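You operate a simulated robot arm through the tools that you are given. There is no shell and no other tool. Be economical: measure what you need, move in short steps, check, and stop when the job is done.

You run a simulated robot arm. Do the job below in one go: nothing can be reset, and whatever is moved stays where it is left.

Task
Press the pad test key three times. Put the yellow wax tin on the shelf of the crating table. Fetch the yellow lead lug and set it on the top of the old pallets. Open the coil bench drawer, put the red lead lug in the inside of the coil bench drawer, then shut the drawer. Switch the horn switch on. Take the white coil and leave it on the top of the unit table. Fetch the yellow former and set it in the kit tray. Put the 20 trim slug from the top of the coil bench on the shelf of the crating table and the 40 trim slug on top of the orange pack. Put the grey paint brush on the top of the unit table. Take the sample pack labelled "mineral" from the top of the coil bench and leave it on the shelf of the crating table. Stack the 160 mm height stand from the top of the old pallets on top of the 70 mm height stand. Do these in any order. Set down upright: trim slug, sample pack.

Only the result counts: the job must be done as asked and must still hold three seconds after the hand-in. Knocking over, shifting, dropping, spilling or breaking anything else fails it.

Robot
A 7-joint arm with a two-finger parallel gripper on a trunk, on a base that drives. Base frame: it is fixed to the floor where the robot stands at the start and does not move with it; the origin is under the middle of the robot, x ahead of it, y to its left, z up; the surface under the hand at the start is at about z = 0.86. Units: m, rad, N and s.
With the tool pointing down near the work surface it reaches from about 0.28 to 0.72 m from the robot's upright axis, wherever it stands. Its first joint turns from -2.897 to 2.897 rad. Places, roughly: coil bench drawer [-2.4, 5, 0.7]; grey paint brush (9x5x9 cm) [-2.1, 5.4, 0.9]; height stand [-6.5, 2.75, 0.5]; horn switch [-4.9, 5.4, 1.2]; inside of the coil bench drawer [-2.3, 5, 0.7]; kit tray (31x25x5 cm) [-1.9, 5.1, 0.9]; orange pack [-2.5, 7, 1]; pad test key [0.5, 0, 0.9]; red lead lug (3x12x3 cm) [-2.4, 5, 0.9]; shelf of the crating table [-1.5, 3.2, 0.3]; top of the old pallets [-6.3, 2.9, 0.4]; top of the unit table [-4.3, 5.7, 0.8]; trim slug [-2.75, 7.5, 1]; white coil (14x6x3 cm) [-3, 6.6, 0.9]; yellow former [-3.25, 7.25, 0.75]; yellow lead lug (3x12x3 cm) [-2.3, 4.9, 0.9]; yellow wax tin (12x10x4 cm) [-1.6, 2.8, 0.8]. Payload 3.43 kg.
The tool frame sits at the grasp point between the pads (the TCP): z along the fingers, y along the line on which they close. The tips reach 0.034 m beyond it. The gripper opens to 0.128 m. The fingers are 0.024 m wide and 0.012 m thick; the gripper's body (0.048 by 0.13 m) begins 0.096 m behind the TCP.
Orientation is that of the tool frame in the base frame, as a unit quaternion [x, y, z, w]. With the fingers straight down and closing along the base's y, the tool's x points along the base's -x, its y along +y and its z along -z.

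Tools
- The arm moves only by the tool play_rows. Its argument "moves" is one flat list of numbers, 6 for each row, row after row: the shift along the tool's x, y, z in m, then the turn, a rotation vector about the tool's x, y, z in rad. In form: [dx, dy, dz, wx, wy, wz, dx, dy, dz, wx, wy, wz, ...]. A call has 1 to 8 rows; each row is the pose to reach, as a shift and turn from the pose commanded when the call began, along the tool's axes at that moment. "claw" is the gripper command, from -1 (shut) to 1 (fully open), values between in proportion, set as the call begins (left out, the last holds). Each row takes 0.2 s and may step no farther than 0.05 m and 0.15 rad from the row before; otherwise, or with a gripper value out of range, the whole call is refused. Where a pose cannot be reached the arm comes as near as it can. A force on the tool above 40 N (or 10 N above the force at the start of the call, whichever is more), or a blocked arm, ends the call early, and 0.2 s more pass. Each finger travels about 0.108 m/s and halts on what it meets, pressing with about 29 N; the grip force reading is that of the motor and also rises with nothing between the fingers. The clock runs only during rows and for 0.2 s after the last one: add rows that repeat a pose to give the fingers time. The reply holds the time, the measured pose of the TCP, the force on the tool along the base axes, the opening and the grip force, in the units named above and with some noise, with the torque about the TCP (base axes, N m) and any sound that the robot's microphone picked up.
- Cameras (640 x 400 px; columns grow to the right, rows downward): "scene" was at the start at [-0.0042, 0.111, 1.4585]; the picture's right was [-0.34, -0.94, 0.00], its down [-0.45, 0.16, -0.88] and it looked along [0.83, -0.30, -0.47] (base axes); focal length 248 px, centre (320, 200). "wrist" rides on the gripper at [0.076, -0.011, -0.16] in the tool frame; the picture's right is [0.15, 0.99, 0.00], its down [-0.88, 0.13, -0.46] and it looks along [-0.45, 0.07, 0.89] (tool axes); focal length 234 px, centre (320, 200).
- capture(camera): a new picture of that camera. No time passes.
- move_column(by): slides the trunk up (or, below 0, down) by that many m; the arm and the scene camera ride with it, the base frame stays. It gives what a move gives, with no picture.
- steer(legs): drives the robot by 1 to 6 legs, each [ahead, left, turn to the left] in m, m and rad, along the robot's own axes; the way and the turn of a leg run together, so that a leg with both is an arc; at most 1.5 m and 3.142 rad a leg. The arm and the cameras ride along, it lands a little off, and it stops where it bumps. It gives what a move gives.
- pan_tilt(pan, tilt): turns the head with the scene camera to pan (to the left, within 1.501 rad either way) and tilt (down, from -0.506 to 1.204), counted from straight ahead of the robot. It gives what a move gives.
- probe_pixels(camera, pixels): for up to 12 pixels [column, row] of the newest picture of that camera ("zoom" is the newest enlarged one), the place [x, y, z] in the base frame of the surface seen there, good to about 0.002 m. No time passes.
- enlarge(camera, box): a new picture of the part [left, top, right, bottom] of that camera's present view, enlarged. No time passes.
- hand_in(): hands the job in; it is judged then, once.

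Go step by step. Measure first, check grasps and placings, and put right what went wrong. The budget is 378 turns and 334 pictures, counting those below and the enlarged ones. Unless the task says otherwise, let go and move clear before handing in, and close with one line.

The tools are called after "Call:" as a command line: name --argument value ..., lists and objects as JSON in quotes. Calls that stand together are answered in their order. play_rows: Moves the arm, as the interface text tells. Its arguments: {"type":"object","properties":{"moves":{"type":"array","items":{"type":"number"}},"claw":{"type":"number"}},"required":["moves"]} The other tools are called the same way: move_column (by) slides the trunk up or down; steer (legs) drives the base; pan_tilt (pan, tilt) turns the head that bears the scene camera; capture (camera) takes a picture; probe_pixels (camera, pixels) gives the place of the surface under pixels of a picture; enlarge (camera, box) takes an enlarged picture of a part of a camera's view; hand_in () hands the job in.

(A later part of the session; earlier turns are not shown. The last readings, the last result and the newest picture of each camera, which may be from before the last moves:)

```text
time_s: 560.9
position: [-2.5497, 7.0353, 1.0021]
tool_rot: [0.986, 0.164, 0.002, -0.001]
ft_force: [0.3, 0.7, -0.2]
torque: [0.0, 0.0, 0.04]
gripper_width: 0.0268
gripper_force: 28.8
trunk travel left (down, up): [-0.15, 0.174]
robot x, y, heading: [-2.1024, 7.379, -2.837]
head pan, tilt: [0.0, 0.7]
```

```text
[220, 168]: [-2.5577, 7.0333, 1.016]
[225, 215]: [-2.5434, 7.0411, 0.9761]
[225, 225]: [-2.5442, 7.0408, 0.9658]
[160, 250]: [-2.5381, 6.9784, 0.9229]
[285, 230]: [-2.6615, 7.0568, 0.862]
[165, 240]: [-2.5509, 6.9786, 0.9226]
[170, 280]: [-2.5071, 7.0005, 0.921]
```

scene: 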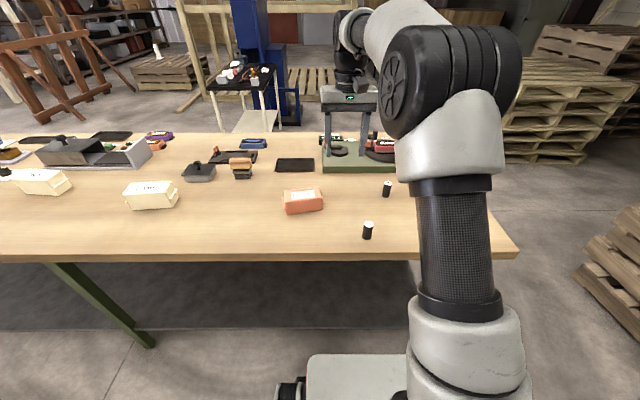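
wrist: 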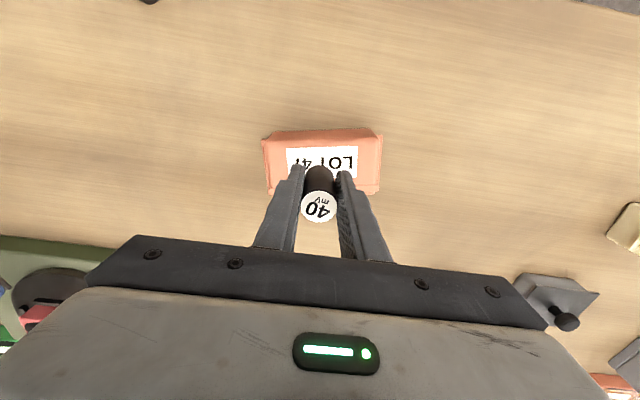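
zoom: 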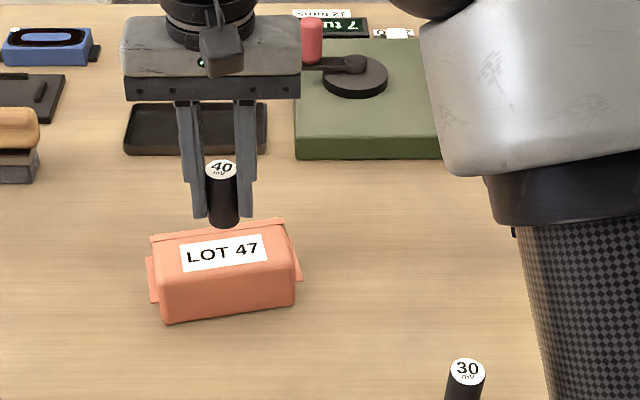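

The slug sits about 4 mm past the centre, so I'll shift it back and lower onto the pack.

Call:
play_rows --moves '[0.004, 0, 0, 0, 0, 0, 0.004, 0, 0.018, 0, 0, 0, 0.004, 0, 0.029, 0, 0, 0, 0.004, 0, 0.034, 0, 0, 0, 0.004, 0, 0.0365, 0, 0, 0]'

Call:
enlarge --camera "scene" --box '[280, 170, 360, 240]'

```text
time_s: 562.1
position: [-2.5448, 7.0358, 0.9671]
tool_rot: [0.986, 0.164, 0.002, 0.0]
ft_force: [-0.2, -0.7, -2.0]
torque: [0.0, -0.02, -0.02]
gripper_width: 0.0267
gripper_force: 29.0
trunk travel left (down, up): [-0.15, 0.174]
robot x, y, heading: [-2.1016, 7.38, -2.833]
head pan, tilt: [0.0, 0.7]
```

```text
5.71 times, centred on (320, 205) of scene
```

zoom: 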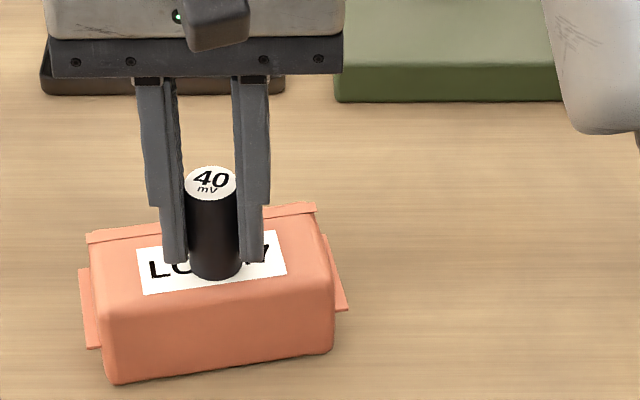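

Nearly touching and centred on the label. I'll ease down until contact.

Call:
play_rows --moves '[0, 0, 0.001, 0, 0, 0, 0, 0, 0.002, 0, 0, 0, 0, 0, 0.003, 0, 0, 0]'

```text
time_s: 562.9
position: [-2.545, 7.0369, 0.9669]
tool_rot: [0.986, 0.164, 0.0, 0.0]
ft_force: [0.7, 2.7, 21.1]
torque: [0.09, -0.18, 0.07]
gripper_width: 0.0266
gripper_force: 29.3
trunk travel left (down, up): [-0.15, 0.174]
robot x, y, heading: [-2.1018, 7.3808, -2.832]
head pan, tilt: [0.0, 0.7]
```

Firm contact. I'll relieve it by 2 mm, open gently, and rise straight up.

Call:
play_rows --moves '[0, 0, -0.0025, 0, 0, 0, 0, 0, -0.0025, 0, 0, 0]'

Call:
play_rows --moves '[0, 0, 0, 0, 0, 0, 0, 0, 0, 0, 0, 0]' --claw -0.25

Call:
play_rows --moves '[0, 0, -0.02, 0, 0, 0, 0, 0, -0.05, 0, 0, 0, 0, 0, -0.09, 0, 0, 0, 0, 0, -0.13, 0, 0, 0, 0, 0, -0.16, 0, 0, 0]'

Call:
enlarge --camera "scene" --box '[270, 160, 430, 260]'

```text
time_s: 563.5
position: [-2.5445, 7.0367, 0.9661]
tool_rot: [0.986, 0.164, 0.0, -0.001]
ft_force: [-2.2, 0.6, 12.4]
torque: [-0.03, 0.14, 0.03]
gripper_width: 0.0265
gripper_force: 28.6
trunk travel left (down, up): [-0.15, 0.174]
robot x, y, heading: [-2.1007, 7.3801, -2.831]
head pan, tilt: [0.0, 0.7]
```

```text
time_s: 564.1
position: [-2.5449, 7.0366, 0.9656]
tool_rot: [0.986, 0.164, 0.001, -0.001]
ft_force: [0.4, 1.0, 1.0]
torque: [0.02, -0.04, -0.02]
gripper_width: 0.0479
gripper_force: 0.0
trunk travel left (down, up): [-0.15, 0.174]
robot x, y, heading: [-2.1027, 7.3819, -2.836]
head pan, tilt: [0.0, 0.7]
```

```text
time_s: 565.3
position: [-2.5438, 7.0352, 1.1265]
tool_rot: [0.987, 0.163, 0.002, -0.002]
ft_force: [0.6, 0.0, -0.3]
torque: [0.02, -0.02, -0.01]
gripper_width: 0.048
gripper_force: 0.0
trunk travel left (down, up): [-0.15, 0.174]
robot x, y, heading: [-2.1029, 7.3814, -2.833]
head pan, tilt: [0.0, 0.7]
```

```text
4.00 times, centred on (350, 210) of scene
```

zoom: 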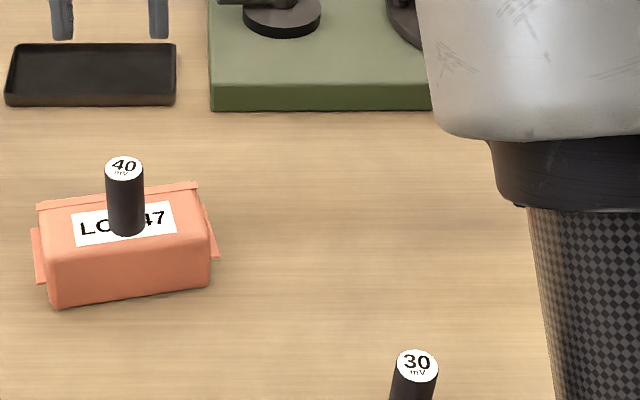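

The 40 slug stands upright on the orange pack. Next is the 20 slug, to be gripped with a 45° tilt so it can go upright on the low shelf. I'll slide right to face it.

Call:
steer --legs '[[0, -0.38, 0]]'

Call:
capture --camera "wrist"

Call:
enlarge --camera "scene" --box '[290, 120, 450, 240]'

```text
time_s: 569.5
position: [-2.6581, 7.395, 1.1251]
tool_rot: [0.986, 0.164, 0.001, -0.001]
ft_force: [0.3, 0.2, 0.7]
torque: [0.03, 0.01, -0.03]
gripper_width: 0.0479
gripper_force: 0.0
trunk travel left (down, up): [-0.15, 0.174]
robot x, y, heading: [-2.2128, 7.7406, -2.834]
head pan, tilt: [0.0, 0.7]
```

```text
145 pictures are left
```

wrist: 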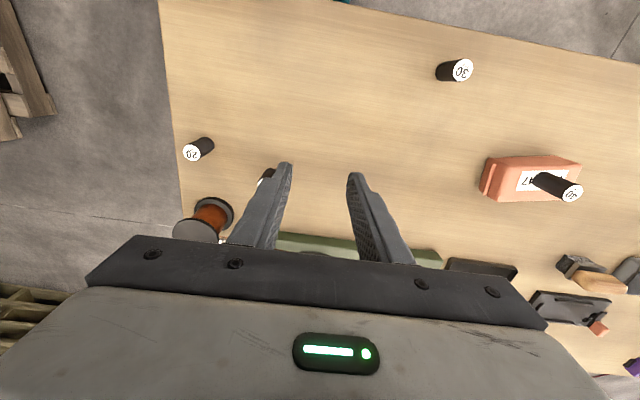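

```text
3.33 times, centred on (370, 180) of scene
```

zoom: 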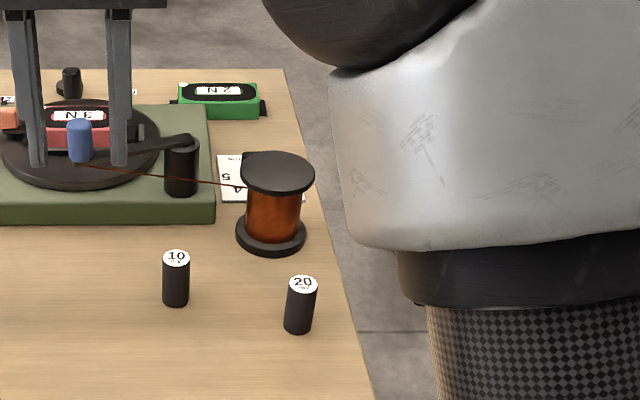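

Call:
probe_pixels --camera "wrist" --pixels '[[191, 152], [205, 145], [197, 228], [218, 205]]'

Call:
probe_pixels --camera "zoom" --pixels '[[303, 284], [300, 310], [298, 330], [276, 170], [270, 245], [176, 258]]'

```text
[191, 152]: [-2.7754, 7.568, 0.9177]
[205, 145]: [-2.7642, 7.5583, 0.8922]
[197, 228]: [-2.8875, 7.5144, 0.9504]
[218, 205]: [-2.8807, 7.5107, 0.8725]
```

```text
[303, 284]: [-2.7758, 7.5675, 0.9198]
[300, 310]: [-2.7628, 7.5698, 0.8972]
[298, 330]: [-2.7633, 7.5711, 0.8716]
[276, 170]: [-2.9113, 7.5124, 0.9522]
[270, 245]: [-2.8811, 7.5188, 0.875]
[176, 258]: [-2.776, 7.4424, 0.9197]
```

The 20 slug's axis is at (-2.776, 7.5675). I'll move to a 45° tilted pre-grasp behind it.

Call:
play_rows --moves '[0.0066, -0.0335, 0.0228, 0, -0.1309, 0, 0.0132, -0.067, 0.0456, 0, -0.2618, 0, 0.0198, -0.1005, 0.0684, 0, -0.3927, 0, 0.0264, -0.134, 0.0911, 0, -0.5236, 0, 0.033, -0.1675, 0.1139, 0, -0.6545, 0, 0.0396, -0.201, 0.1367, 0, -0.7854, 0, 0.0396, -0.201, 0.1367, 0, -0.7854, 0]' --claw -0.06

Call:
capture --camera "wrist"

Call:
capture --camera "scene"

```text
time_s: 571.1
position: [-2.6856, 7.5974, 0.9884]
tool_rot: [0.912, 0.152, -0.376, 0.061]
ft_force: [0.1, 0.0, 0.9]
torque: [0.0, 0.01, -0.01]
gripper_width: 0.0601
gripper_force: 0.0
trunk travel left (down, up): [-0.15, 0.174]
robot x, y, heading: [-2.2133, 7.7391, -2.834]
head pan, tilt: [0.0, 0.7]
```

```text
143 pictures are left
```

wrist: 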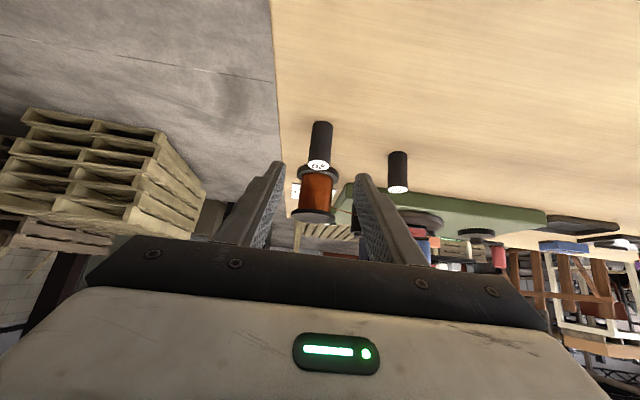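

```text
142 pictures are left
```

scene: 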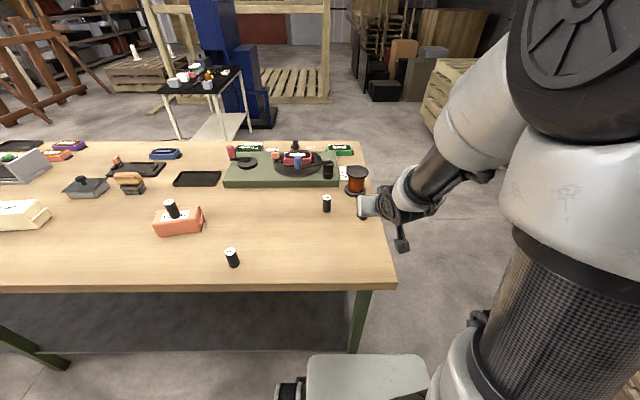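

Aligned with the slug straight ahead and the spool well beyond. I'll advance along the tool axis.

Call:
play_rows --moves '[0, 0, 0.04, 0, 0, 0, 0, 0, 0.075, 0, 0, 0, 0, 0, 0.1, 0, 0, 0, 0, 0, 0.115, 0, 0, 0, 0, 0, 0.12, 0, 0, 0]'

Call:
capture --camera "wrist"

```text
time_s: 572.3
position: [-2.7655, 7.5719, 0.9035]
tool_rot: [0.912, 0.152, -0.376, 0.062]
ft_force: [-1.0, -0.9, 0.4]
torque: [-0.02, 0.01, 0.0]
gripper_width: 0.0601
gripper_force: 0.1
trunk travel left (down, up): [-0.15, 0.174]
robot x, y, heading: [-2.2158, 7.7437, -2.834]
head pan, tilt: [0.0, 0.7]
```

```text
141 pictures are left
```

wrist: 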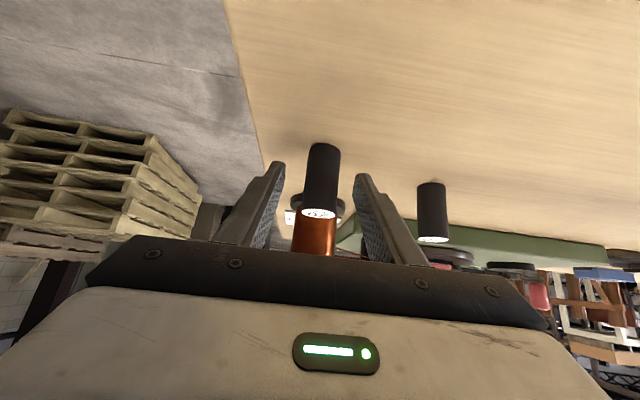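

Call:
play_rows --moves '[0, 0, 0, 0, 0, 0, 0, 0, 0, 0, 0, 0, 0, 0, 0, 0, 0, 0]' --claw -1

Call:
play_rows --moves '[-0.02, 0, -0.02, 0, 0, 0, -0.05, 0, -0.05, 0, 0, 0, -0.08, 0, -0.08, 0, 0, 0, -0.11, 0, -0.11, 0, 0, 0]'

Call:
capture --camera "wrist"

Call:
capture --camera "scene"

```text
time_s: 573.1
position: [-2.7653, 7.5718, 0.9045]
tool_rot: [0.912, 0.153, -0.376, 0.062]
ft_force: [0.9, 0.0, 1.3]
torque: [-0.01, 0.01, 0.02]
gripper_width: 0.0262
gripper_force: 29.3
trunk travel left (down, up): [-0.15, 0.174]
robot x, y, heading: [-2.2107, 7.7437, -2.834]
head pan, tilt: [0.0, 0.7]
```

```text
time_s: 574.1
position: [-2.7647, 7.5691, 1.0605]
tool_rot: [0.912, 0.152, -0.376, 0.061]
ft_force: [-1.0, -0.3, -1.9]
torque: [0.03, 0.0, -0.03]
gripper_width: 0.0261
gripper_force: 28.7
trunk travel left (down, up): [-0.15, 0.174]
robot x, y, heading: [-2.218, 7.7402, -2.832]
head pan, tilt: [0.0, 0.7]
```

```text
140 pictures are left
```

wrist: 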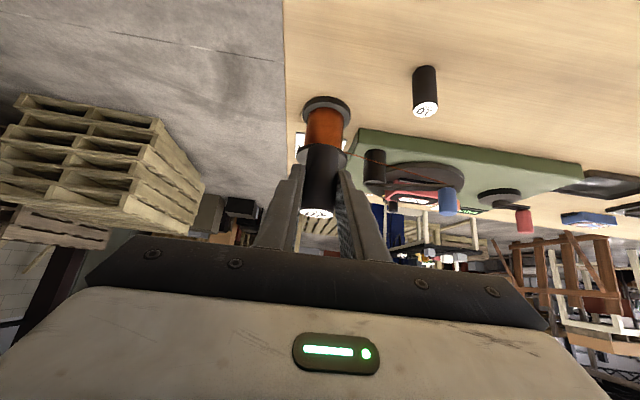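

```text
139 pictures are left
```

scene: 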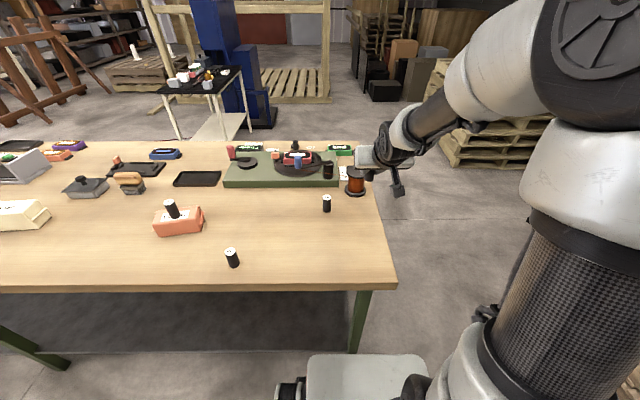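

The 20 slug is held upright at 45°. I'll drive along the back side and through the gap between the coil bench and the crating table.

Call:
steer --legs '[[-0.3, 0, 0], [0, 1.4, 0], [0, 1.4, 0], [0, 0.3, 0]]'

Call:
pan_tilt --pan 0.5 --tilt 0.6

Call:
capture --camera "scene"

```text
time_s: 605.9
position: [-1.5283, 4.6882, 1.0592]
tool_rot: [0.912, 0.151, -0.376, 0.061]
ft_force: [-0.3, 0.3, -0.8]
torque: [0.01, -0.03, 0.01]
gripper_width: 0.0261
gripper_force: 29.0
trunk travel left (down, up): [-0.15, 0.174]
robot x, y, heading: [-0.9774, 4.8566, -2.838]
head pan, tilt: [0.0, 0.7]
```

```text
time_s: 606.8
position: [-1.5267, 4.6882, 1.0601]
tool_rot: [0.912, 0.152, -0.376, 0.063]
ft_force: [0.6, -0.3, -2.1]
torque: [0.0, -0.03, -0.01]
gripper_width: 0.0259
gripper_force: 28.7
trunk travel left (down, up): [-0.15, 0.174]
robot x, y, heading: [-0.9817, 4.8616, -2.833]
head pan, tilt: [0.499, 0.6]
```

```text
138 pictures are left
```

scene: 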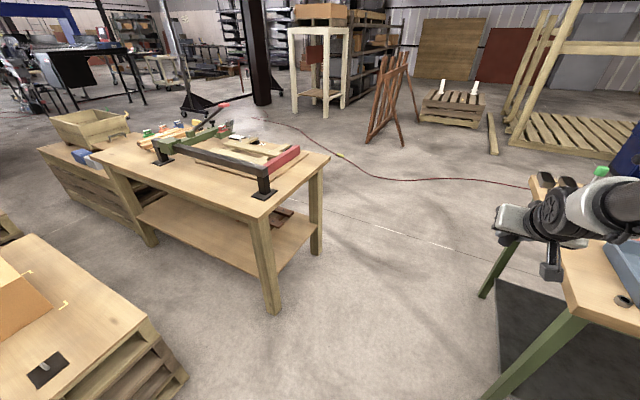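

Call:
probe_pixels --camera "scene" --pixels '[[274, 312], [316, 254], [490, 398], [485, 297], [262, 215], [328, 157], [565, 305], [300, 350], [185, 380], [400, 300], [155, 245], [230, 255]]'

```text
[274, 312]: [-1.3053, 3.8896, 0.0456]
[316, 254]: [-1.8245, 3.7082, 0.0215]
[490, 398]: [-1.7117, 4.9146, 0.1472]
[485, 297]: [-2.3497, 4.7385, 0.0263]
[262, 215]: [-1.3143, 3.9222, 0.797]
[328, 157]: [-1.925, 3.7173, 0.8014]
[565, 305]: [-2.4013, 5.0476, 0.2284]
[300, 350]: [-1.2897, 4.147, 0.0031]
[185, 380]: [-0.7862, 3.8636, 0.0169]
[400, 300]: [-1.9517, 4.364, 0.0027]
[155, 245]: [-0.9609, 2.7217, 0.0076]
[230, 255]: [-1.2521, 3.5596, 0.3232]
```

The gap runs from u=4.13 to about 5.15. I'll centre at 4.65 and drive straight through to the front aisle, then turn to face the crating table.

Call:
steer --legs '[[0, 0.275, 0.0], [1.0, 0, 0], [1.0, 0, 0], [0, 0, 1.571]]'

```text
time_s: 623.5
position: [-2.6553, 3.4368, 1.0605]
tool_rot: [0.546, 0.747, -0.226, 0.306]
ft_force: [0.0, 0.0, -1.5]
torque: [0.03, 0.03, 0.0]
gripper_width: 0.026
gripper_force: 29.0
trunk travel left (down, up): [-0.15, 0.174]
robot x, y, heading: [-2.8158, 3.9909, -1.286]
head pan, tilt: [0.499, 0.6]
```

I'll turn to face the crating table and slide to a station opposite the white box on the shelf.

Call:
steer --legs '[[0, 0, 1.597], [-0.327, -0.7, 0], [0, -0.728, 0]]'

Call:
move_column --by -0.15

Call:
pan_tilt --pan 0.2 --tilt 0.6

Call:
capture --camera "scene"

```text
time_s: 641.6
position: [-2.1611, 2.6961, 1.0598]
tool_rot: [-0.145, 0.913, 0.059, 0.376]
ft_force: [0.2, 0.4, -1.3]
torque: [0.02, 0.01, 0.01]
gripper_width: 0.0256
gripper_force: 28.9
trunk travel left (down, up): [-0.15, 0.174]
robot x, y, heading: [-2.7169, 2.5365, 0.29]
head pan, tilt: [0.499, 0.6]
```

```text
time_s: 643.4
position: [-2.1618, 2.6971, 0.9089]
tool_rot: [-0.144, 0.913, 0.059, 0.377]
ft_force: [-0.3, 0.3, -0.8]
torque: [0.0, 0.0, 0.0]
gripper_width: 0.0256
gripper_force: 28.6
trunk travel left (down, up): [0.0, 0.324]
robot x, y, heading: [-2.7116, 2.5358, 0.291]
head pan, tilt: [0.499, 0.6]
```

```text
time_s: 644.2
position: [-2.1621, 2.6964, 0.9101]
tool_rot: [-0.144, 0.913, 0.059, 0.376]
ft_force: [-0.5, 0.4, 0.2]
torque: [-0.04, 0.0, -0.02]
gripper_width: 0.0261
gripper_force: 29.3
trunk travel left (down, up): [0.0, 0.324]
robot x, y, heading: [-2.7133, 2.5346, 0.284]
head pan, tilt: [0.201, 0.6]
```

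```text
137 pictures are left
```

scene: 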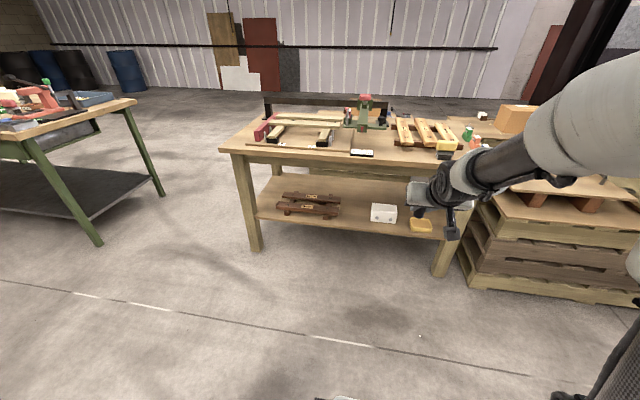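

I'll re-probe the shelf edge and white box from here to fix the placing spot.

Call:
enlarge --camera "scene" --box '[300, 180, 460, 250]'

Call:
probe_pixels --camera "zoom" --pixels '[[300, 180], [385, 190], [280, 175], [335, 200], [330, 205], [200, 190], [250, 195], [445, 175], [520, 215], [150, 165], [230, 150], [340, 165]]'

```text
4.00 times, centred on (380, 215) of scene
```

zoom: 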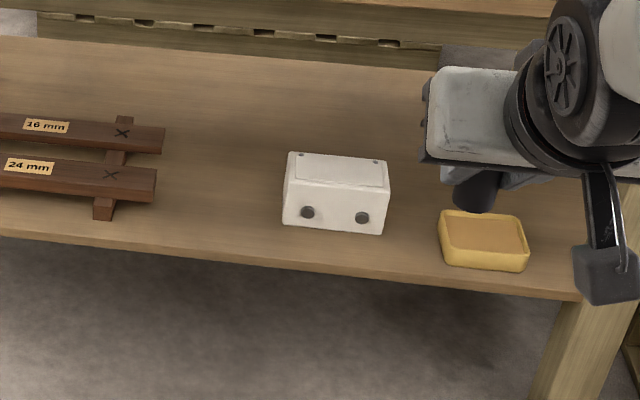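

```text
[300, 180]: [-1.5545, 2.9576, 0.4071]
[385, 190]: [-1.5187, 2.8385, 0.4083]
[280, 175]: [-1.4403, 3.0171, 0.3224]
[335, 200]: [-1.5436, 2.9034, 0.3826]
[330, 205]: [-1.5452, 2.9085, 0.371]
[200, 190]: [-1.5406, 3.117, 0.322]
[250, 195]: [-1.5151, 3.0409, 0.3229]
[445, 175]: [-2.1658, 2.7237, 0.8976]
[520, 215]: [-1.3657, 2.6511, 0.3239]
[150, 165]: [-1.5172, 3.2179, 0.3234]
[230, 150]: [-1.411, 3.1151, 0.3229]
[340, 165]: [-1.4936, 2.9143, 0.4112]
```

The strip in front of the white box (v from -0.646 to -0.568) is free. I'll lower and extend the arm in the free space in front of the table.

Call:
play_rows --moves '[0.0217, 0, 0.0386, 0, 0, 0, 0.0434, 0, 0.0772, 0, 0, 0, 0.0651, 0, 0.1158, 0, 0, 0, 0.0868, 0, 0.1544, 0, 0, 0, 0.1085, 0, 0.193, 0, 0, 0, 0.1302, 0, 0.2316, 0, 0, 0, 0.1519, 0, 0.2702, 0, 0, 0, 0.1736, 0, 0.3088, 0, 0, 0]'

Call:
play_rows --moves '[0.0217, 0, 0.0386, 0, 0, 0, 0.0434, 0, 0.0772, 0, 0, 0, 0.0651, 0, 0.1158, 0, 0, 0]'

Call:
capture --camera "wrist"

```text
time_s: 646.0
position: [-2.0738, 2.7254, 0.5694]
tool_rot: [-0.144, 0.913, 0.059, 0.377]
ft_force: [-0.1, 0.5, -1.1]
torque: [-0.01, 0.03, 0.01]
gripper_width: 0.0258
gripper_force: 28.3
trunk travel left (down, up): [0.0, 0.324]
robot x, y, heading: [-2.715, 2.5359, 0.288]
head pan, tilt: [0.201, 0.6]
```

```text
time_s: 646.8
position: [-2.0405, 2.7359, 0.4407]
tool_rot: [-0.144, 0.913, 0.059, 0.377]
ft_force: [-0.7, -0.6, -1.8]
torque: [-0.04, 0.04, -0.02]
gripper_width: 0.026
gripper_force: 29.3
trunk travel left (down, up): [0.0, 0.324]
robot x, y, heading: [-2.7181, 2.5337, 0.286]
head pan, tilt: [0.201, 0.6]
```

```text
135 pictures are left
```

wrist: 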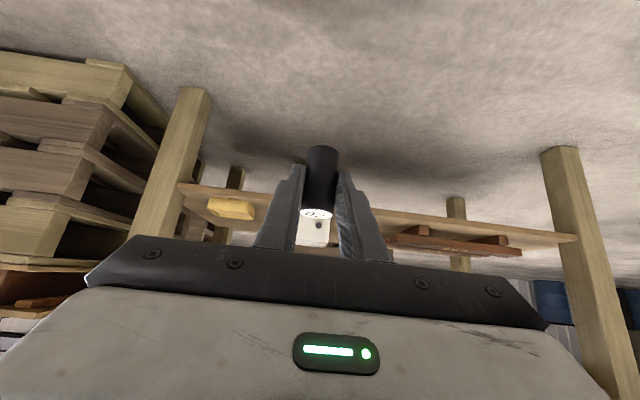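

The arm is low and extended. I'll drive in most of the way and verify.

Call:
steer --legs '[[0.37, 0.016, 0]]'

Call:
capture --camera "wrist"

Call:
capture --camera "scene"

```text
time_s: 649.2
position: [-1.6863, 2.8614, 0.4406]
tool_rot: [-0.146, 0.913, 0.06, 0.377]
ft_force: [0.1, 0.1, -1.6]
torque: [0.01, 0.04, -0.03]
gripper_width: 0.0259
gripper_force: 29.4
trunk travel left (down, up): [0.0, 0.324]
robot x, y, heading: [-2.3578, 2.6584, 0.291]
head pan, tilt: [0.201, 0.6]
```

```text
134 pictures are left
```

wrist: 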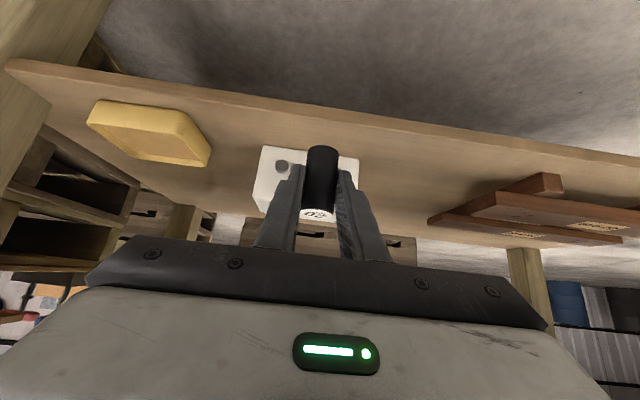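

```text
133 pictures are left
```

scene: 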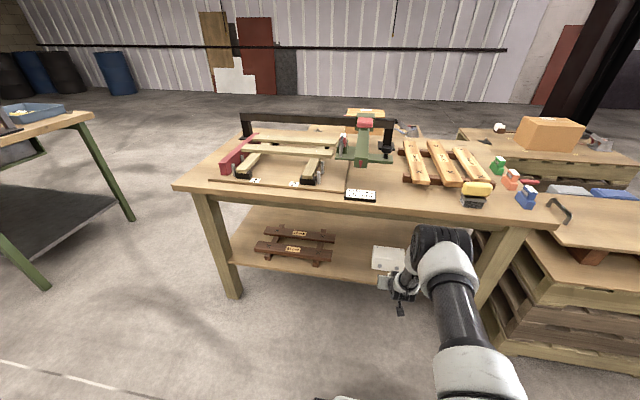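

I'll drive the last 9 cm.

Call:
steer --legs '[[0.093, 0, 0]]'

Call:
capture --camera "wrist"

Call:
enlarge --camera "scene" --box '[340, 220, 480, 310]'

```text
time_s: 650.3
position: [-1.5956, 2.8891, 0.4407]
tool_rot: [-0.146, 0.913, 0.06, 0.377]
ft_force: [0.3, -0.3, -1.4]
torque: [-0.03, 0.05, -0.03]
gripper_width: 0.026
gripper_force: 29.2
trunk travel left (down, up): [0.0, 0.324]
robot x, y, heading: [-2.2699, 2.6831, 0.289]
head pan, tilt: [0.201, 0.6]
```

```text
132 pictures are left
```

wrist: 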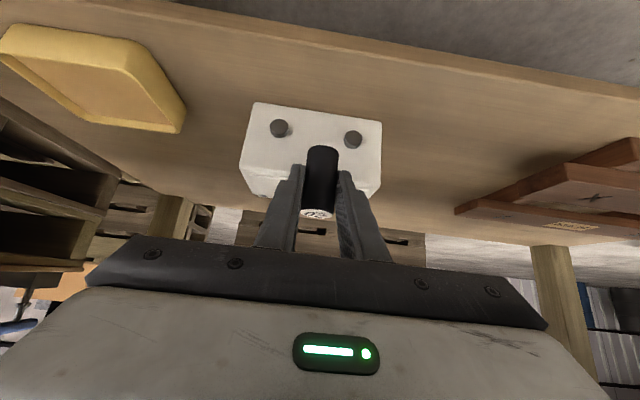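

```text
4.44 times, centred on (410, 265) of scene
```

zoom: 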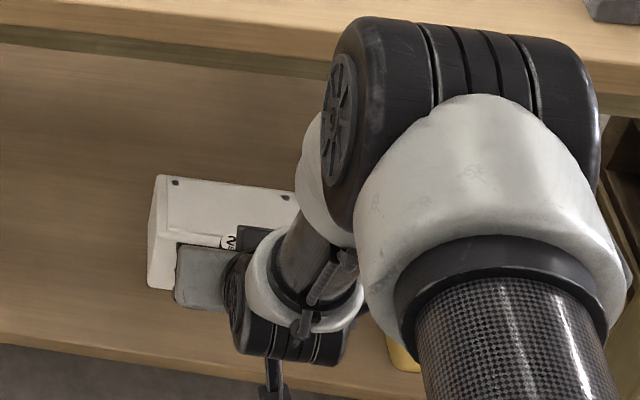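

In position. I'll lower the slug to the shelf in small steps.

Call:
play_rows --moves '[0.02, 0, 0.02, 0, 0, 0, 0.036, 0, 0.036, 0, 0, 0, 0.045, 0, 0.045, 0, 0, 0, 0.049, 0, 0.049, 0, 0, 0, 0.0505, 0, 0.0505, 0, 0, 0]'

Call:
capture --camera "wrist"

```text
time_s: 651.5
position: [-1.5985, 2.8876, 0.3693]
tool_rot: [-0.146, 0.913, 0.06, 0.377]
ft_force: [-0.3, -0.1, -1.1]
torque: [-0.01, 0.02, -0.02]
gripper_width: 0.0259
gripper_force: 29.0
trunk travel left (down, up): [0.0, 0.324]
robot x, y, heading: [-2.2715, 2.6824, 0.294]
head pan, tilt: [0.201, 0.6]
```

```text
130 pictures are left
```

wrist: 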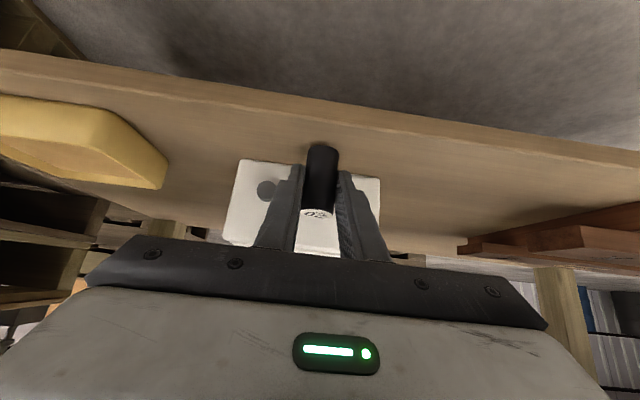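

Call:
play_rows --moves '[0.001, 0, 0.001, 0, 0, 0, 0.0018, 0, 0.0018, 0, 0, 0, 0.0025, 0, 0.0025, 0, 0, 0]'

```text
time_s: 652.3
position: [-1.5981, 2.8888, 0.3649]
tool_rot: [-0.146, 0.913, 0.06, 0.376]
ft_force: [0.5, -0.5, -1.4]
torque: [-0.01, 0.09, 0.0]
gripper_width: 0.0261
gripper_force: 29.0
trunk travel left (down, up): [0.0, 0.324]
robot x, y, heading: [-2.2721, 2.6866, 0.29]
head pan, tilt: [0.201, 0.6]
```

Call:
play_rows --moves '[0.0008, 0, 0.0008, 0, 0, 0, 0.0015, 0, 0.0015, 0, 0, 0, 0.0022, 0, 0.0022, 0, 0, 0]'

```text
time_s: 653.1
position: [-1.5973, 2.888, 0.3651]
tool_rot: [-0.147, 0.913, 0.06, 0.377]
ft_force: [-3.5, -1.0, 9.2]
torque: [-0.08, -0.08, -0.01]
gripper_width: 0.0259
gripper_force: 28.8
trunk travel left (down, up): [0.0, 0.324]
robot x, y, heading: [-2.2708, 2.6822, 0.293]
head pan, tilt: [0.201, 0.6]
```

Contact. I'll relieve slightly, open, and pull back along the tool axis.

Call:
play_rows --moves '[-0.001, 0, -0.001, 0, 0, 0, -0.001, 0, -0.001, 0, 0, 0]'

Call:
play_rows --moves '[0, 0, 0, 0, 0, 0, 0, 0, 0, 0, 0, 0]' --claw -0.2

Call:
play_rows --moves '[0, 0, -0.02, 0, 0, 0, 0, 0, -0.05, 0, 0, 0, 0, 0, -0.08, 0, 0, 0]'

Call:
capture --camera "wrist"

```text
time_s: 653.7
position: [-1.5976, 2.8889, 0.3639]
tool_rot: [-0.146, 0.913, 0.06, 0.376]
ft_force: [1.2, 0.2, 2.6]
torque: [0.0, -0.14, 0.0]
gripper_width: 0.0259
gripper_force: 28.7
trunk travel left (down, up): [0.0, 0.324]
robot x, y, heading: [-2.2711, 2.6869, 0.292]
head pan, tilt: [0.201, 0.6]
```

```text
time_s: 654.3
position: [-1.5976, 2.8893, 0.3645]
tool_rot: [-0.146, 0.913, 0.059, 0.376]
ft_force: [0.1, -0.3, 0.2]
torque: [-0.02, 0.02, -0.01]
gripper_width: 0.0512
gripper_force: 0.1
trunk travel left (down, up): [0.0, 0.324]
robot x, y, heading: [-2.2686, 2.6869, 0.295]
head pan, tilt: [0.201, 0.6]
```

```text
time_s: 655.1
position: [-1.6517, 2.8697, 0.4217]
tool_rot: [-0.146, 0.913, 0.058, 0.376]
ft_force: [0.6, -0.9, -0.5]
torque: [-0.02, -0.02, 0.02]
gripper_width: 0.051
gripper_force: 0.0
trunk travel left (down, up): [0.0, 0.324]
robot x, y, heading: [-2.2651, 2.6813, 0.293]
head pan, tilt: [0.201, 0.6]
```

```text
129 pictures are left
```

wrist: 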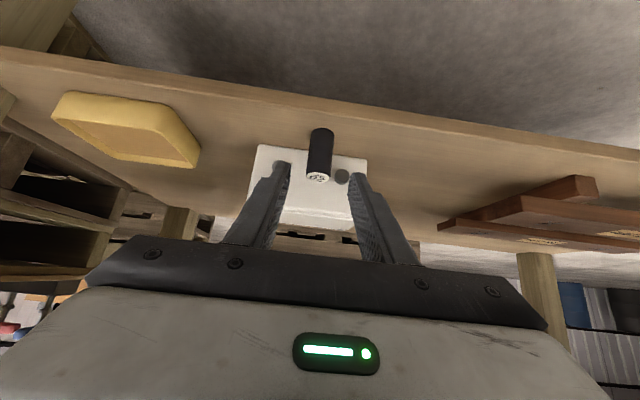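

The 20 slug stands upright on the shelf. I'll back out, raise up, level the tool, and go back through the gap for the mineral pack.

Call:
steer --legs '[[-0.5, 0, 0]]'

Call:
move_column --by 0.15

Call:
play_rows --moves '[-0.03, 0, -0.035, 0, 0, 0, -0.06, 0, -0.07, 0, 0, 0, -0.09, 0, -0.105, 0, 0, 0, -0.12, 0, -0.14, 0, 0, 0, -0.15, 0, -0.175, 0, 0, 0, -0.18, 0, -0.21, 0, 0, 0, -0.21, 0, -0.245, 0, 0, 0]'

Call:
play_rows --moves '[-0.025, 0, -0.03, 0, 0.131, 0, -0.05, 0, -0.06, 0, 0.262, 0, -0.07, 0, -0.09, 0, 0.393, 0, -0.09, 0, -0.12, 0, 0.524, 0, -0.1, 0, -0.14, 0, 0.655, 0, -0.11, 0, -0.16, 0, 0.785, 0]'

Call:
pan_tilt --pan 0.1 --tilt 0.6

Call:
capture --camera "scene"

```text
time_s: 658.0
position: [-2.1259, 2.7282, 0.4217]
tool_rot: [-0.147, 0.913, 0.06, 0.376]
ft_force: [-0.2, -0.1, 0.2]
torque: [0.02, 0.02, 0.04]
gripper_width: 0.0511
gripper_force: 0.0
trunk travel left (down, up): [0.0, 0.324]
robot x, y, heading: [-2.7456, 2.5381, 0.292]
head pan, tilt: [0.201, 0.6]
```

```text
time_s: 659.8
position: [-2.1263, 2.7287, 0.5703]
tool_rot: [-0.147, 0.913, 0.059, 0.376]
ft_force: [-0.1, -0.7, -0.8]
torque: [-0.02, 0.03, 0.03]
gripper_width: 0.051
gripper_force: 0.1
trunk travel left (down, up): [-0.15, 0.174]
robot x, y, heading: [-2.7457, 2.5385, 0.296]
head pan, tilt: [0.201, 0.6]
```

```text
time_s: 661.4
position: [-2.1502, 2.7213, 0.8915]
tool_rot: [-0.146, 0.913, 0.059, 0.376]
ft_force: [0.1, -0.6, -0.1]
torque: [0.0, -0.06, -0.01]
gripper_width: 0.0513
gripper_force: 0.0
trunk travel left (down, up): [-0.15, 0.174]
robot x, y, heading: [-2.7461, 2.5446, 0.294]
head pan, tilt: [0.201, 0.6]
```

```text
time_s: 662.8
position: [-2.1834, 2.7112, 1.0858]
tool_rot: [-0.158, 0.987, -0.001, -0.002]
ft_force: [0.0, -0.2, -0.2]
torque: [0.02, 0.02, -0.01]
gripper_width: 0.051
gripper_force: 0.1
trunk travel left (down, up): [-0.15, 0.174]
robot x, y, heading: [-2.7444, 2.5465, 0.288]
head pan, tilt: [0.201, 0.6]
```

```text
time_s: 663.4
position: [-2.1839, 2.7111, 1.084]
tool_rot: [-0.157, 0.988, -0.002, -0.002]
ft_force: [-0.6, 0.7, 0.4]
torque: [-0.03, -0.01, 0.03]
gripper_width: 0.0514
gripper_force: 0.1
trunk travel left (down, up): [-0.15, 0.174]
robot x, y, heading: [-2.7455, 2.5373, 0.293]
head pan, tilt: [0.099, 0.6]
```

```text
128 pictures are left
```

scene: 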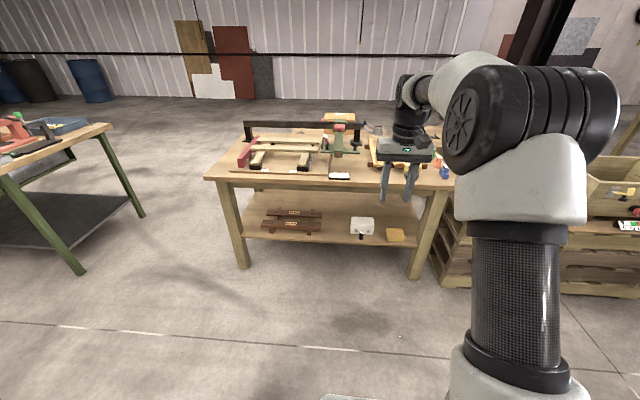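

I'll go back through the gap to the bench's back side and turn to face it.

Call:
steer --legs '[[0.213, 1.398, 0.018], [1.1, 0, 0], [1.1, 0, 0], [0, 0, 3.138]]'

Call:
steer --legs '[[0, -1.1, 0]]'

Call:
pan_tilt --pan 0.1 --tilt 0.7

Call:
capture --camera "scene"

```text
time_s: 695.2
position: [-1.4311, 4.4349, 1.0849]
tool_rot: [0.986, 0.164, 0.002, -0.001]
ft_force: [-0.1, 0.4, 0.4]
torque: [-0.01, 0.02, 0.02]
gripper_width: 0.0512
gripper_force: 0.1
trunk travel left (down, up): [-0.15, 0.174]
robot x, y, heading: [-0.8679, 4.613, -2.838]
head pan, tilt: [0.099, 0.6]
```

```text
time_s: 706.1
position: [-1.7717, 5.4709, 1.0847]
tool_rot: [0.985, 0.175, 0.001, -0.001]
ft_force: [0.1, 0.2, -1.3]
torque: [0.0, 0.0, 0.03]
gripper_width: 0.0509
gripper_force: 0.0
trunk travel left (down, up): [-0.15, 0.174]
robot x, y, heading: [-1.2134, 5.6594, -2.814]
head pan, tilt: [0.099, 0.6]
```

```text
time_s: 706.8
position: [-1.7715, 5.4702, 1.085]
tool_rot: [0.985, 0.174, 0.001, -0.001]
ft_force: [-0.6, 0.0, -0.3]
torque: [0.0, -0.01, 0.0]
gripper_width: 0.0511
gripper_force: 0.0
trunk travel left (down, up): [-0.15, 0.174]
robot x, y, heading: [-1.2149, 5.6629, -2.814]
head pan, tilt: [0.099, 0.7]
```

```text
127 pictures are left
```

scene: 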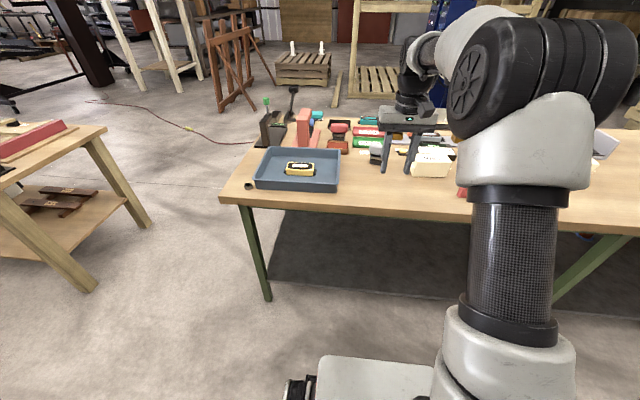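

I'll slide right and forward to face the mineral pack.

Call:
steer --legs '[[0.2, -0.42, -0.02]]'

Call:
capture --camera "wrist"

Call:
capture --camera "scene"

```text
time_s: 711.4
position: [-2.095, 5.8167, 1.0844]
tool_rot: [0.986, 0.168, 0.002, -0.001]
ft_force: [0.0, -0.4, -0.5]
torque: [-0.04, 0.01, 0.0]
gripper_width: 0.051
gripper_force: 0.1
trunk travel left (down, up): [-0.15, 0.174]
robot x, y, heading: [-1.5365, 6.001, -2.829]
head pan, tilt: [0.099, 0.7]
```

```text
126 pictures are left
```

wrist: 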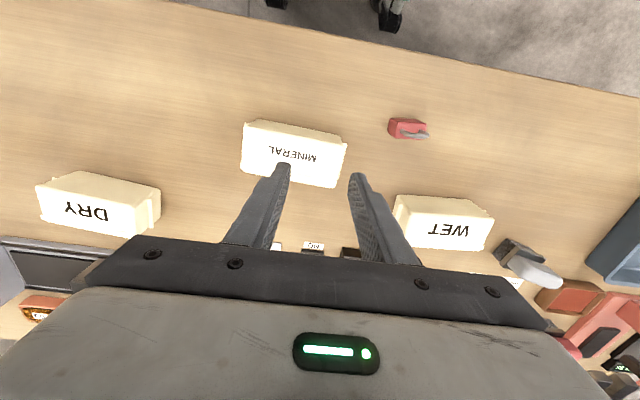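

```text
125 pictures are left
```

scene: 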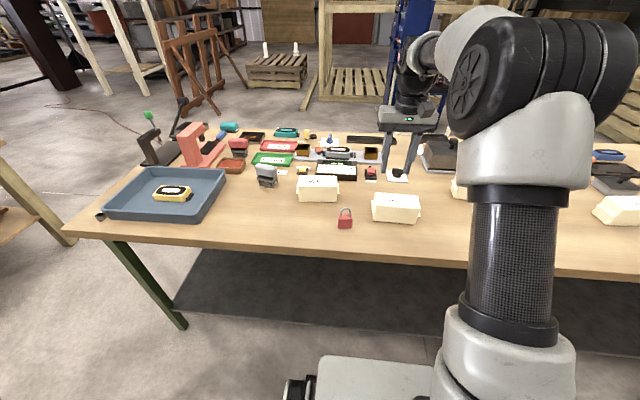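

Call:
enlarge --camera "wrist" --box '[230, 100, 360, 200]'

Call:
probe_pixels --camera "zoom" --pixels '[[58, 90], [445, 170], [425, 330], [55, 240], [250, 120], [200, 260], [40, 150], [470, 240], [330, 300], [75, 150], [440, 200]]'

Call:
enlarge --camera "scene" --box '[330, 170, 450, 240]'

```text
4.00 times, centred on (295, 150) of wrist
```

zoom: 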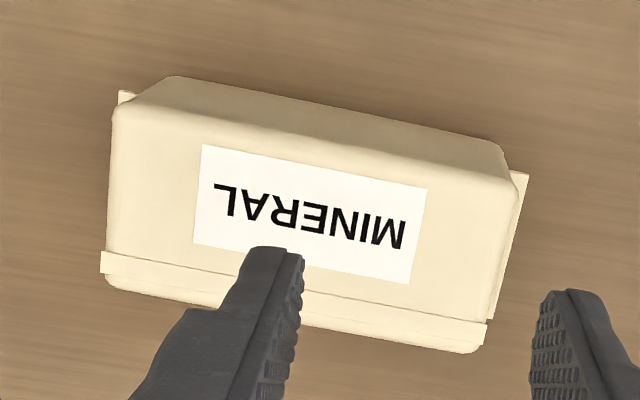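

```text
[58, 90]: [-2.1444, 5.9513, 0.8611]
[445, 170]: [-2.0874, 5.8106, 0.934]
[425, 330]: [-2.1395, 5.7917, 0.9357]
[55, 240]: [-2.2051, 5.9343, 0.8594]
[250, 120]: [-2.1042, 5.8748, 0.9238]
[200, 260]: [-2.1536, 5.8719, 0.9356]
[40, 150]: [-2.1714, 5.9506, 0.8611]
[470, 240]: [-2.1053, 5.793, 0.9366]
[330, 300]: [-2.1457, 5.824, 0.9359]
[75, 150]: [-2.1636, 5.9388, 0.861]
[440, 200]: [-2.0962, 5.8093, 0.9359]
```

```text
5.33 times, centred on (390, 205) of scene
```

zoom: 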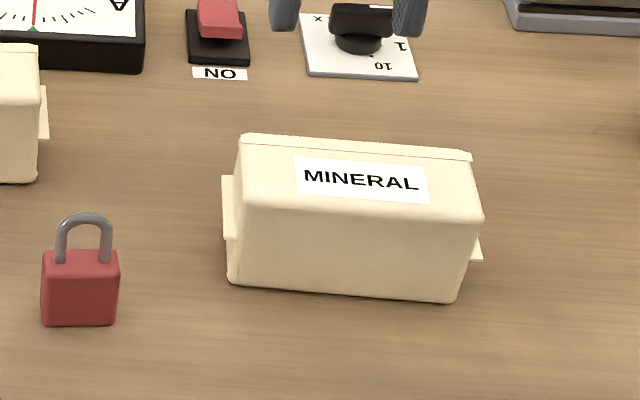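

Call:
enlarge --camera "wrist" --box '[230, 100, 360, 200]'

Call:
probe_pixels --camera "zoom" --pixels '[[120, 118], [505, 185], [480, 318], [118, 255], [310, 215], [300, 130], [310, 292], [108, 262], [488, 330], [150, 290], [470, 345]]'

```text
4.00 times, centred on (295, 150) of wrist
```

zoom: 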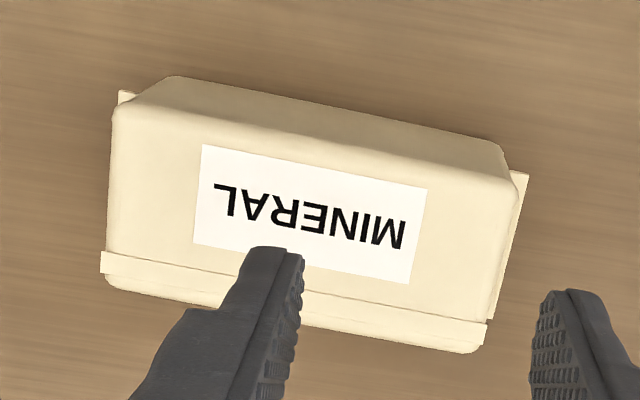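

```text
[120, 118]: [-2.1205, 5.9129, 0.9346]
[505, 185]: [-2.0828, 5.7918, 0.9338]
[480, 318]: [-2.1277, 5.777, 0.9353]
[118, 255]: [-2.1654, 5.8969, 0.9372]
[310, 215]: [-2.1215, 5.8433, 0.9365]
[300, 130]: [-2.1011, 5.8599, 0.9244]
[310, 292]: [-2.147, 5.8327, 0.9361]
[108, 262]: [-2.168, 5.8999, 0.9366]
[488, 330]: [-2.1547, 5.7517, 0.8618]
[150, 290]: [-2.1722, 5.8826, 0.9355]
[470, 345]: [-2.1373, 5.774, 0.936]
```

The mineral pack's centre is (-2.130, 5.845), about 12.7 x 6 cm, long along the bench, top 0.936. For the tilted shelf placing I need it turned 90°. So I'll pick it top-down across its width, turn it, and set it back down.

Call:
play_rows --moves '[-0.003, -0.0048, 0.005, 0, 0, 0.1455, -0.0059, -0.0096, 0.01, 0, 0, 0.291, -0.0089, -0.0143, 0.015, 0, 0, 0.4365, -0.0118, -0.0191, 0.02, 0, 0, 0.582, -0.0148, -0.0239, 0.025, 0, 0, 0.7275, -0.0177, -0.0287, 0.03, 0, 0, 0.873, -0.0207, -0.0334, 0.035, 0, 0, 1.0185, -0.0236, -0.0382, 0.04, 0, 0, 1.164]' --claw 0.4

Call:
play_rows --moves '[0, 0, 0.01, 0, 0, 0.147, 0, 0, 0.02, 0, 0, 0.294, 0, 0, 0.03, 0, 0, 0.442, 0, 0, 0.045, 0, 0, 0.442]'

Call:
capture --camera "wrist"

```text
time_s: 713.2
position: [-2.13, 5.8454, 1.044]
tool_rot: [0.915, -0.403, 0.001, -0.002]
ft_force: [0.4, 0.7, -0.2]
torque: [-0.02, 0.0, -0.01]
gripper_width: 0.0894
gripper_force: 0.1
trunk travel left (down, up): [-0.15, 0.174]
robot x, y, heading: [-1.5336, 5.9962, -2.827]
head pan, tilt: [0.099, 0.7]
```

```text
time_s: 714.2
position: [-2.1303, 5.8445, 0.9996]
tool_rot: [0.805, -0.594, 0.001, -0.001]
ft_force: [1.3, -0.2, -0.4]
torque: [-0.01, -0.03, 0.0]
gripper_width: 0.0894
gripper_force: 0.1
trunk travel left (down, up): [-0.15, 0.174]
robot x, y, heading: [-1.536, 5.9979, -2.828]
head pan, tilt: [0.099, 0.7]
```

```text
121 pictures are left
```

wrist: 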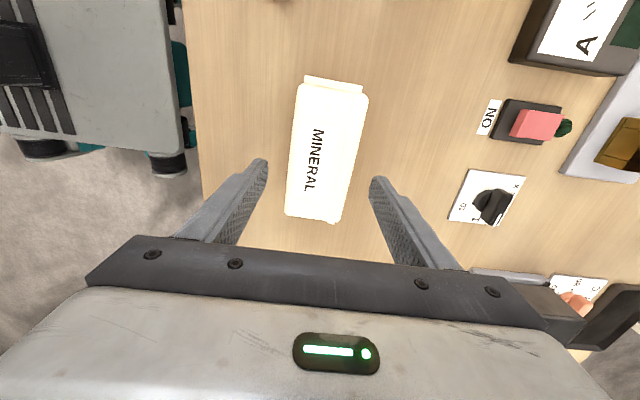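

Centred. I'll lower and grip it.

Call:
play_rows --moves '[0, 0, 0.03, 0, 0, 0, 0, 0, 0.06, 0, 0, 0, 0, 0, 0.085, 0, 0, 0, 0, 0, 0.09, 0, 0, 0]'

Call:
play_rows --moves '[0, 0, 0, 0, 0, 0, 0, 0, 0, 0, 0, 0, 0, 0, 0, 0, 0, 0]' --claw -1

Call:
play_rows --moves '[0, 0, -0.03, 0, 0, 0, 0, 0, -0.06, 0, 0, 0, 0, 0, -0.09, 0, 0, 0]'

Call:
capture --camera "wrist"

```text
time_s: 715.2
position: [-2.1287, 5.8437, 0.9072]
tool_rot: [0.806, -0.592, 0.0, -0.003]
ft_force: [0.2, -0.4, 0.0]
torque: [0.0, 0.04, -0.01]
gripper_width: 0.0899
gripper_force: 0.0
trunk travel left (down, up): [-0.15, 0.174]
robot x, y, heading: [-1.5354, 5.998, -2.829]
head pan, tilt: [0.099, 0.7]
```

```text
time_s: 716.0
position: [-2.129, 5.8437, 0.9086]
tool_rot: [0.806, -0.592, 0.0, -0.002]
ft_force: [-0.3, -0.9, 0.4]
torque: [-0.2, 0.13, -0.1]
gripper_width: 0.0681
gripper_force: 29.3
trunk travel left (down, up): [-0.15, 0.174]
robot x, y, heading: [-1.5392, 5.9972, -2.83]
head pan, tilt: [0.099, 0.7]
```

```text
time_s: 716.8
position: [-2.1286, 5.8443, 0.9992]
tool_rot: [0.805, -0.594, 0.0, -0.002]
ft_force: [-0.1, 0.4, -4.5]
torque: [0.02, -0.01, -0.01]
gripper_width: 0.0681
gripper_force: 28.9
trunk travel left (down, up): [-0.15, 0.174]
robot x, y, heading: [-1.5374, 5.9983, -2.829]
head pan, tilt: [0.099, 0.7]
```

```text
120 pictures are left
```

wrist: 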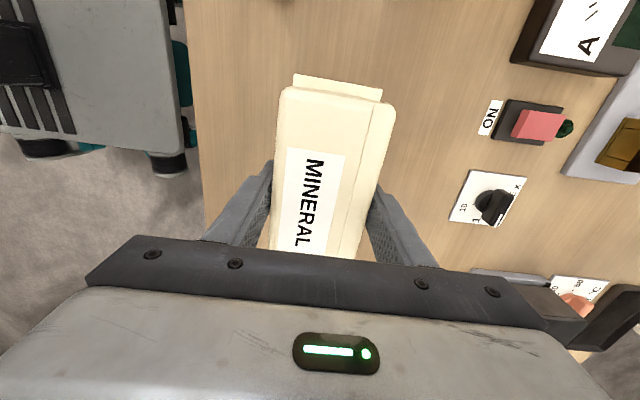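

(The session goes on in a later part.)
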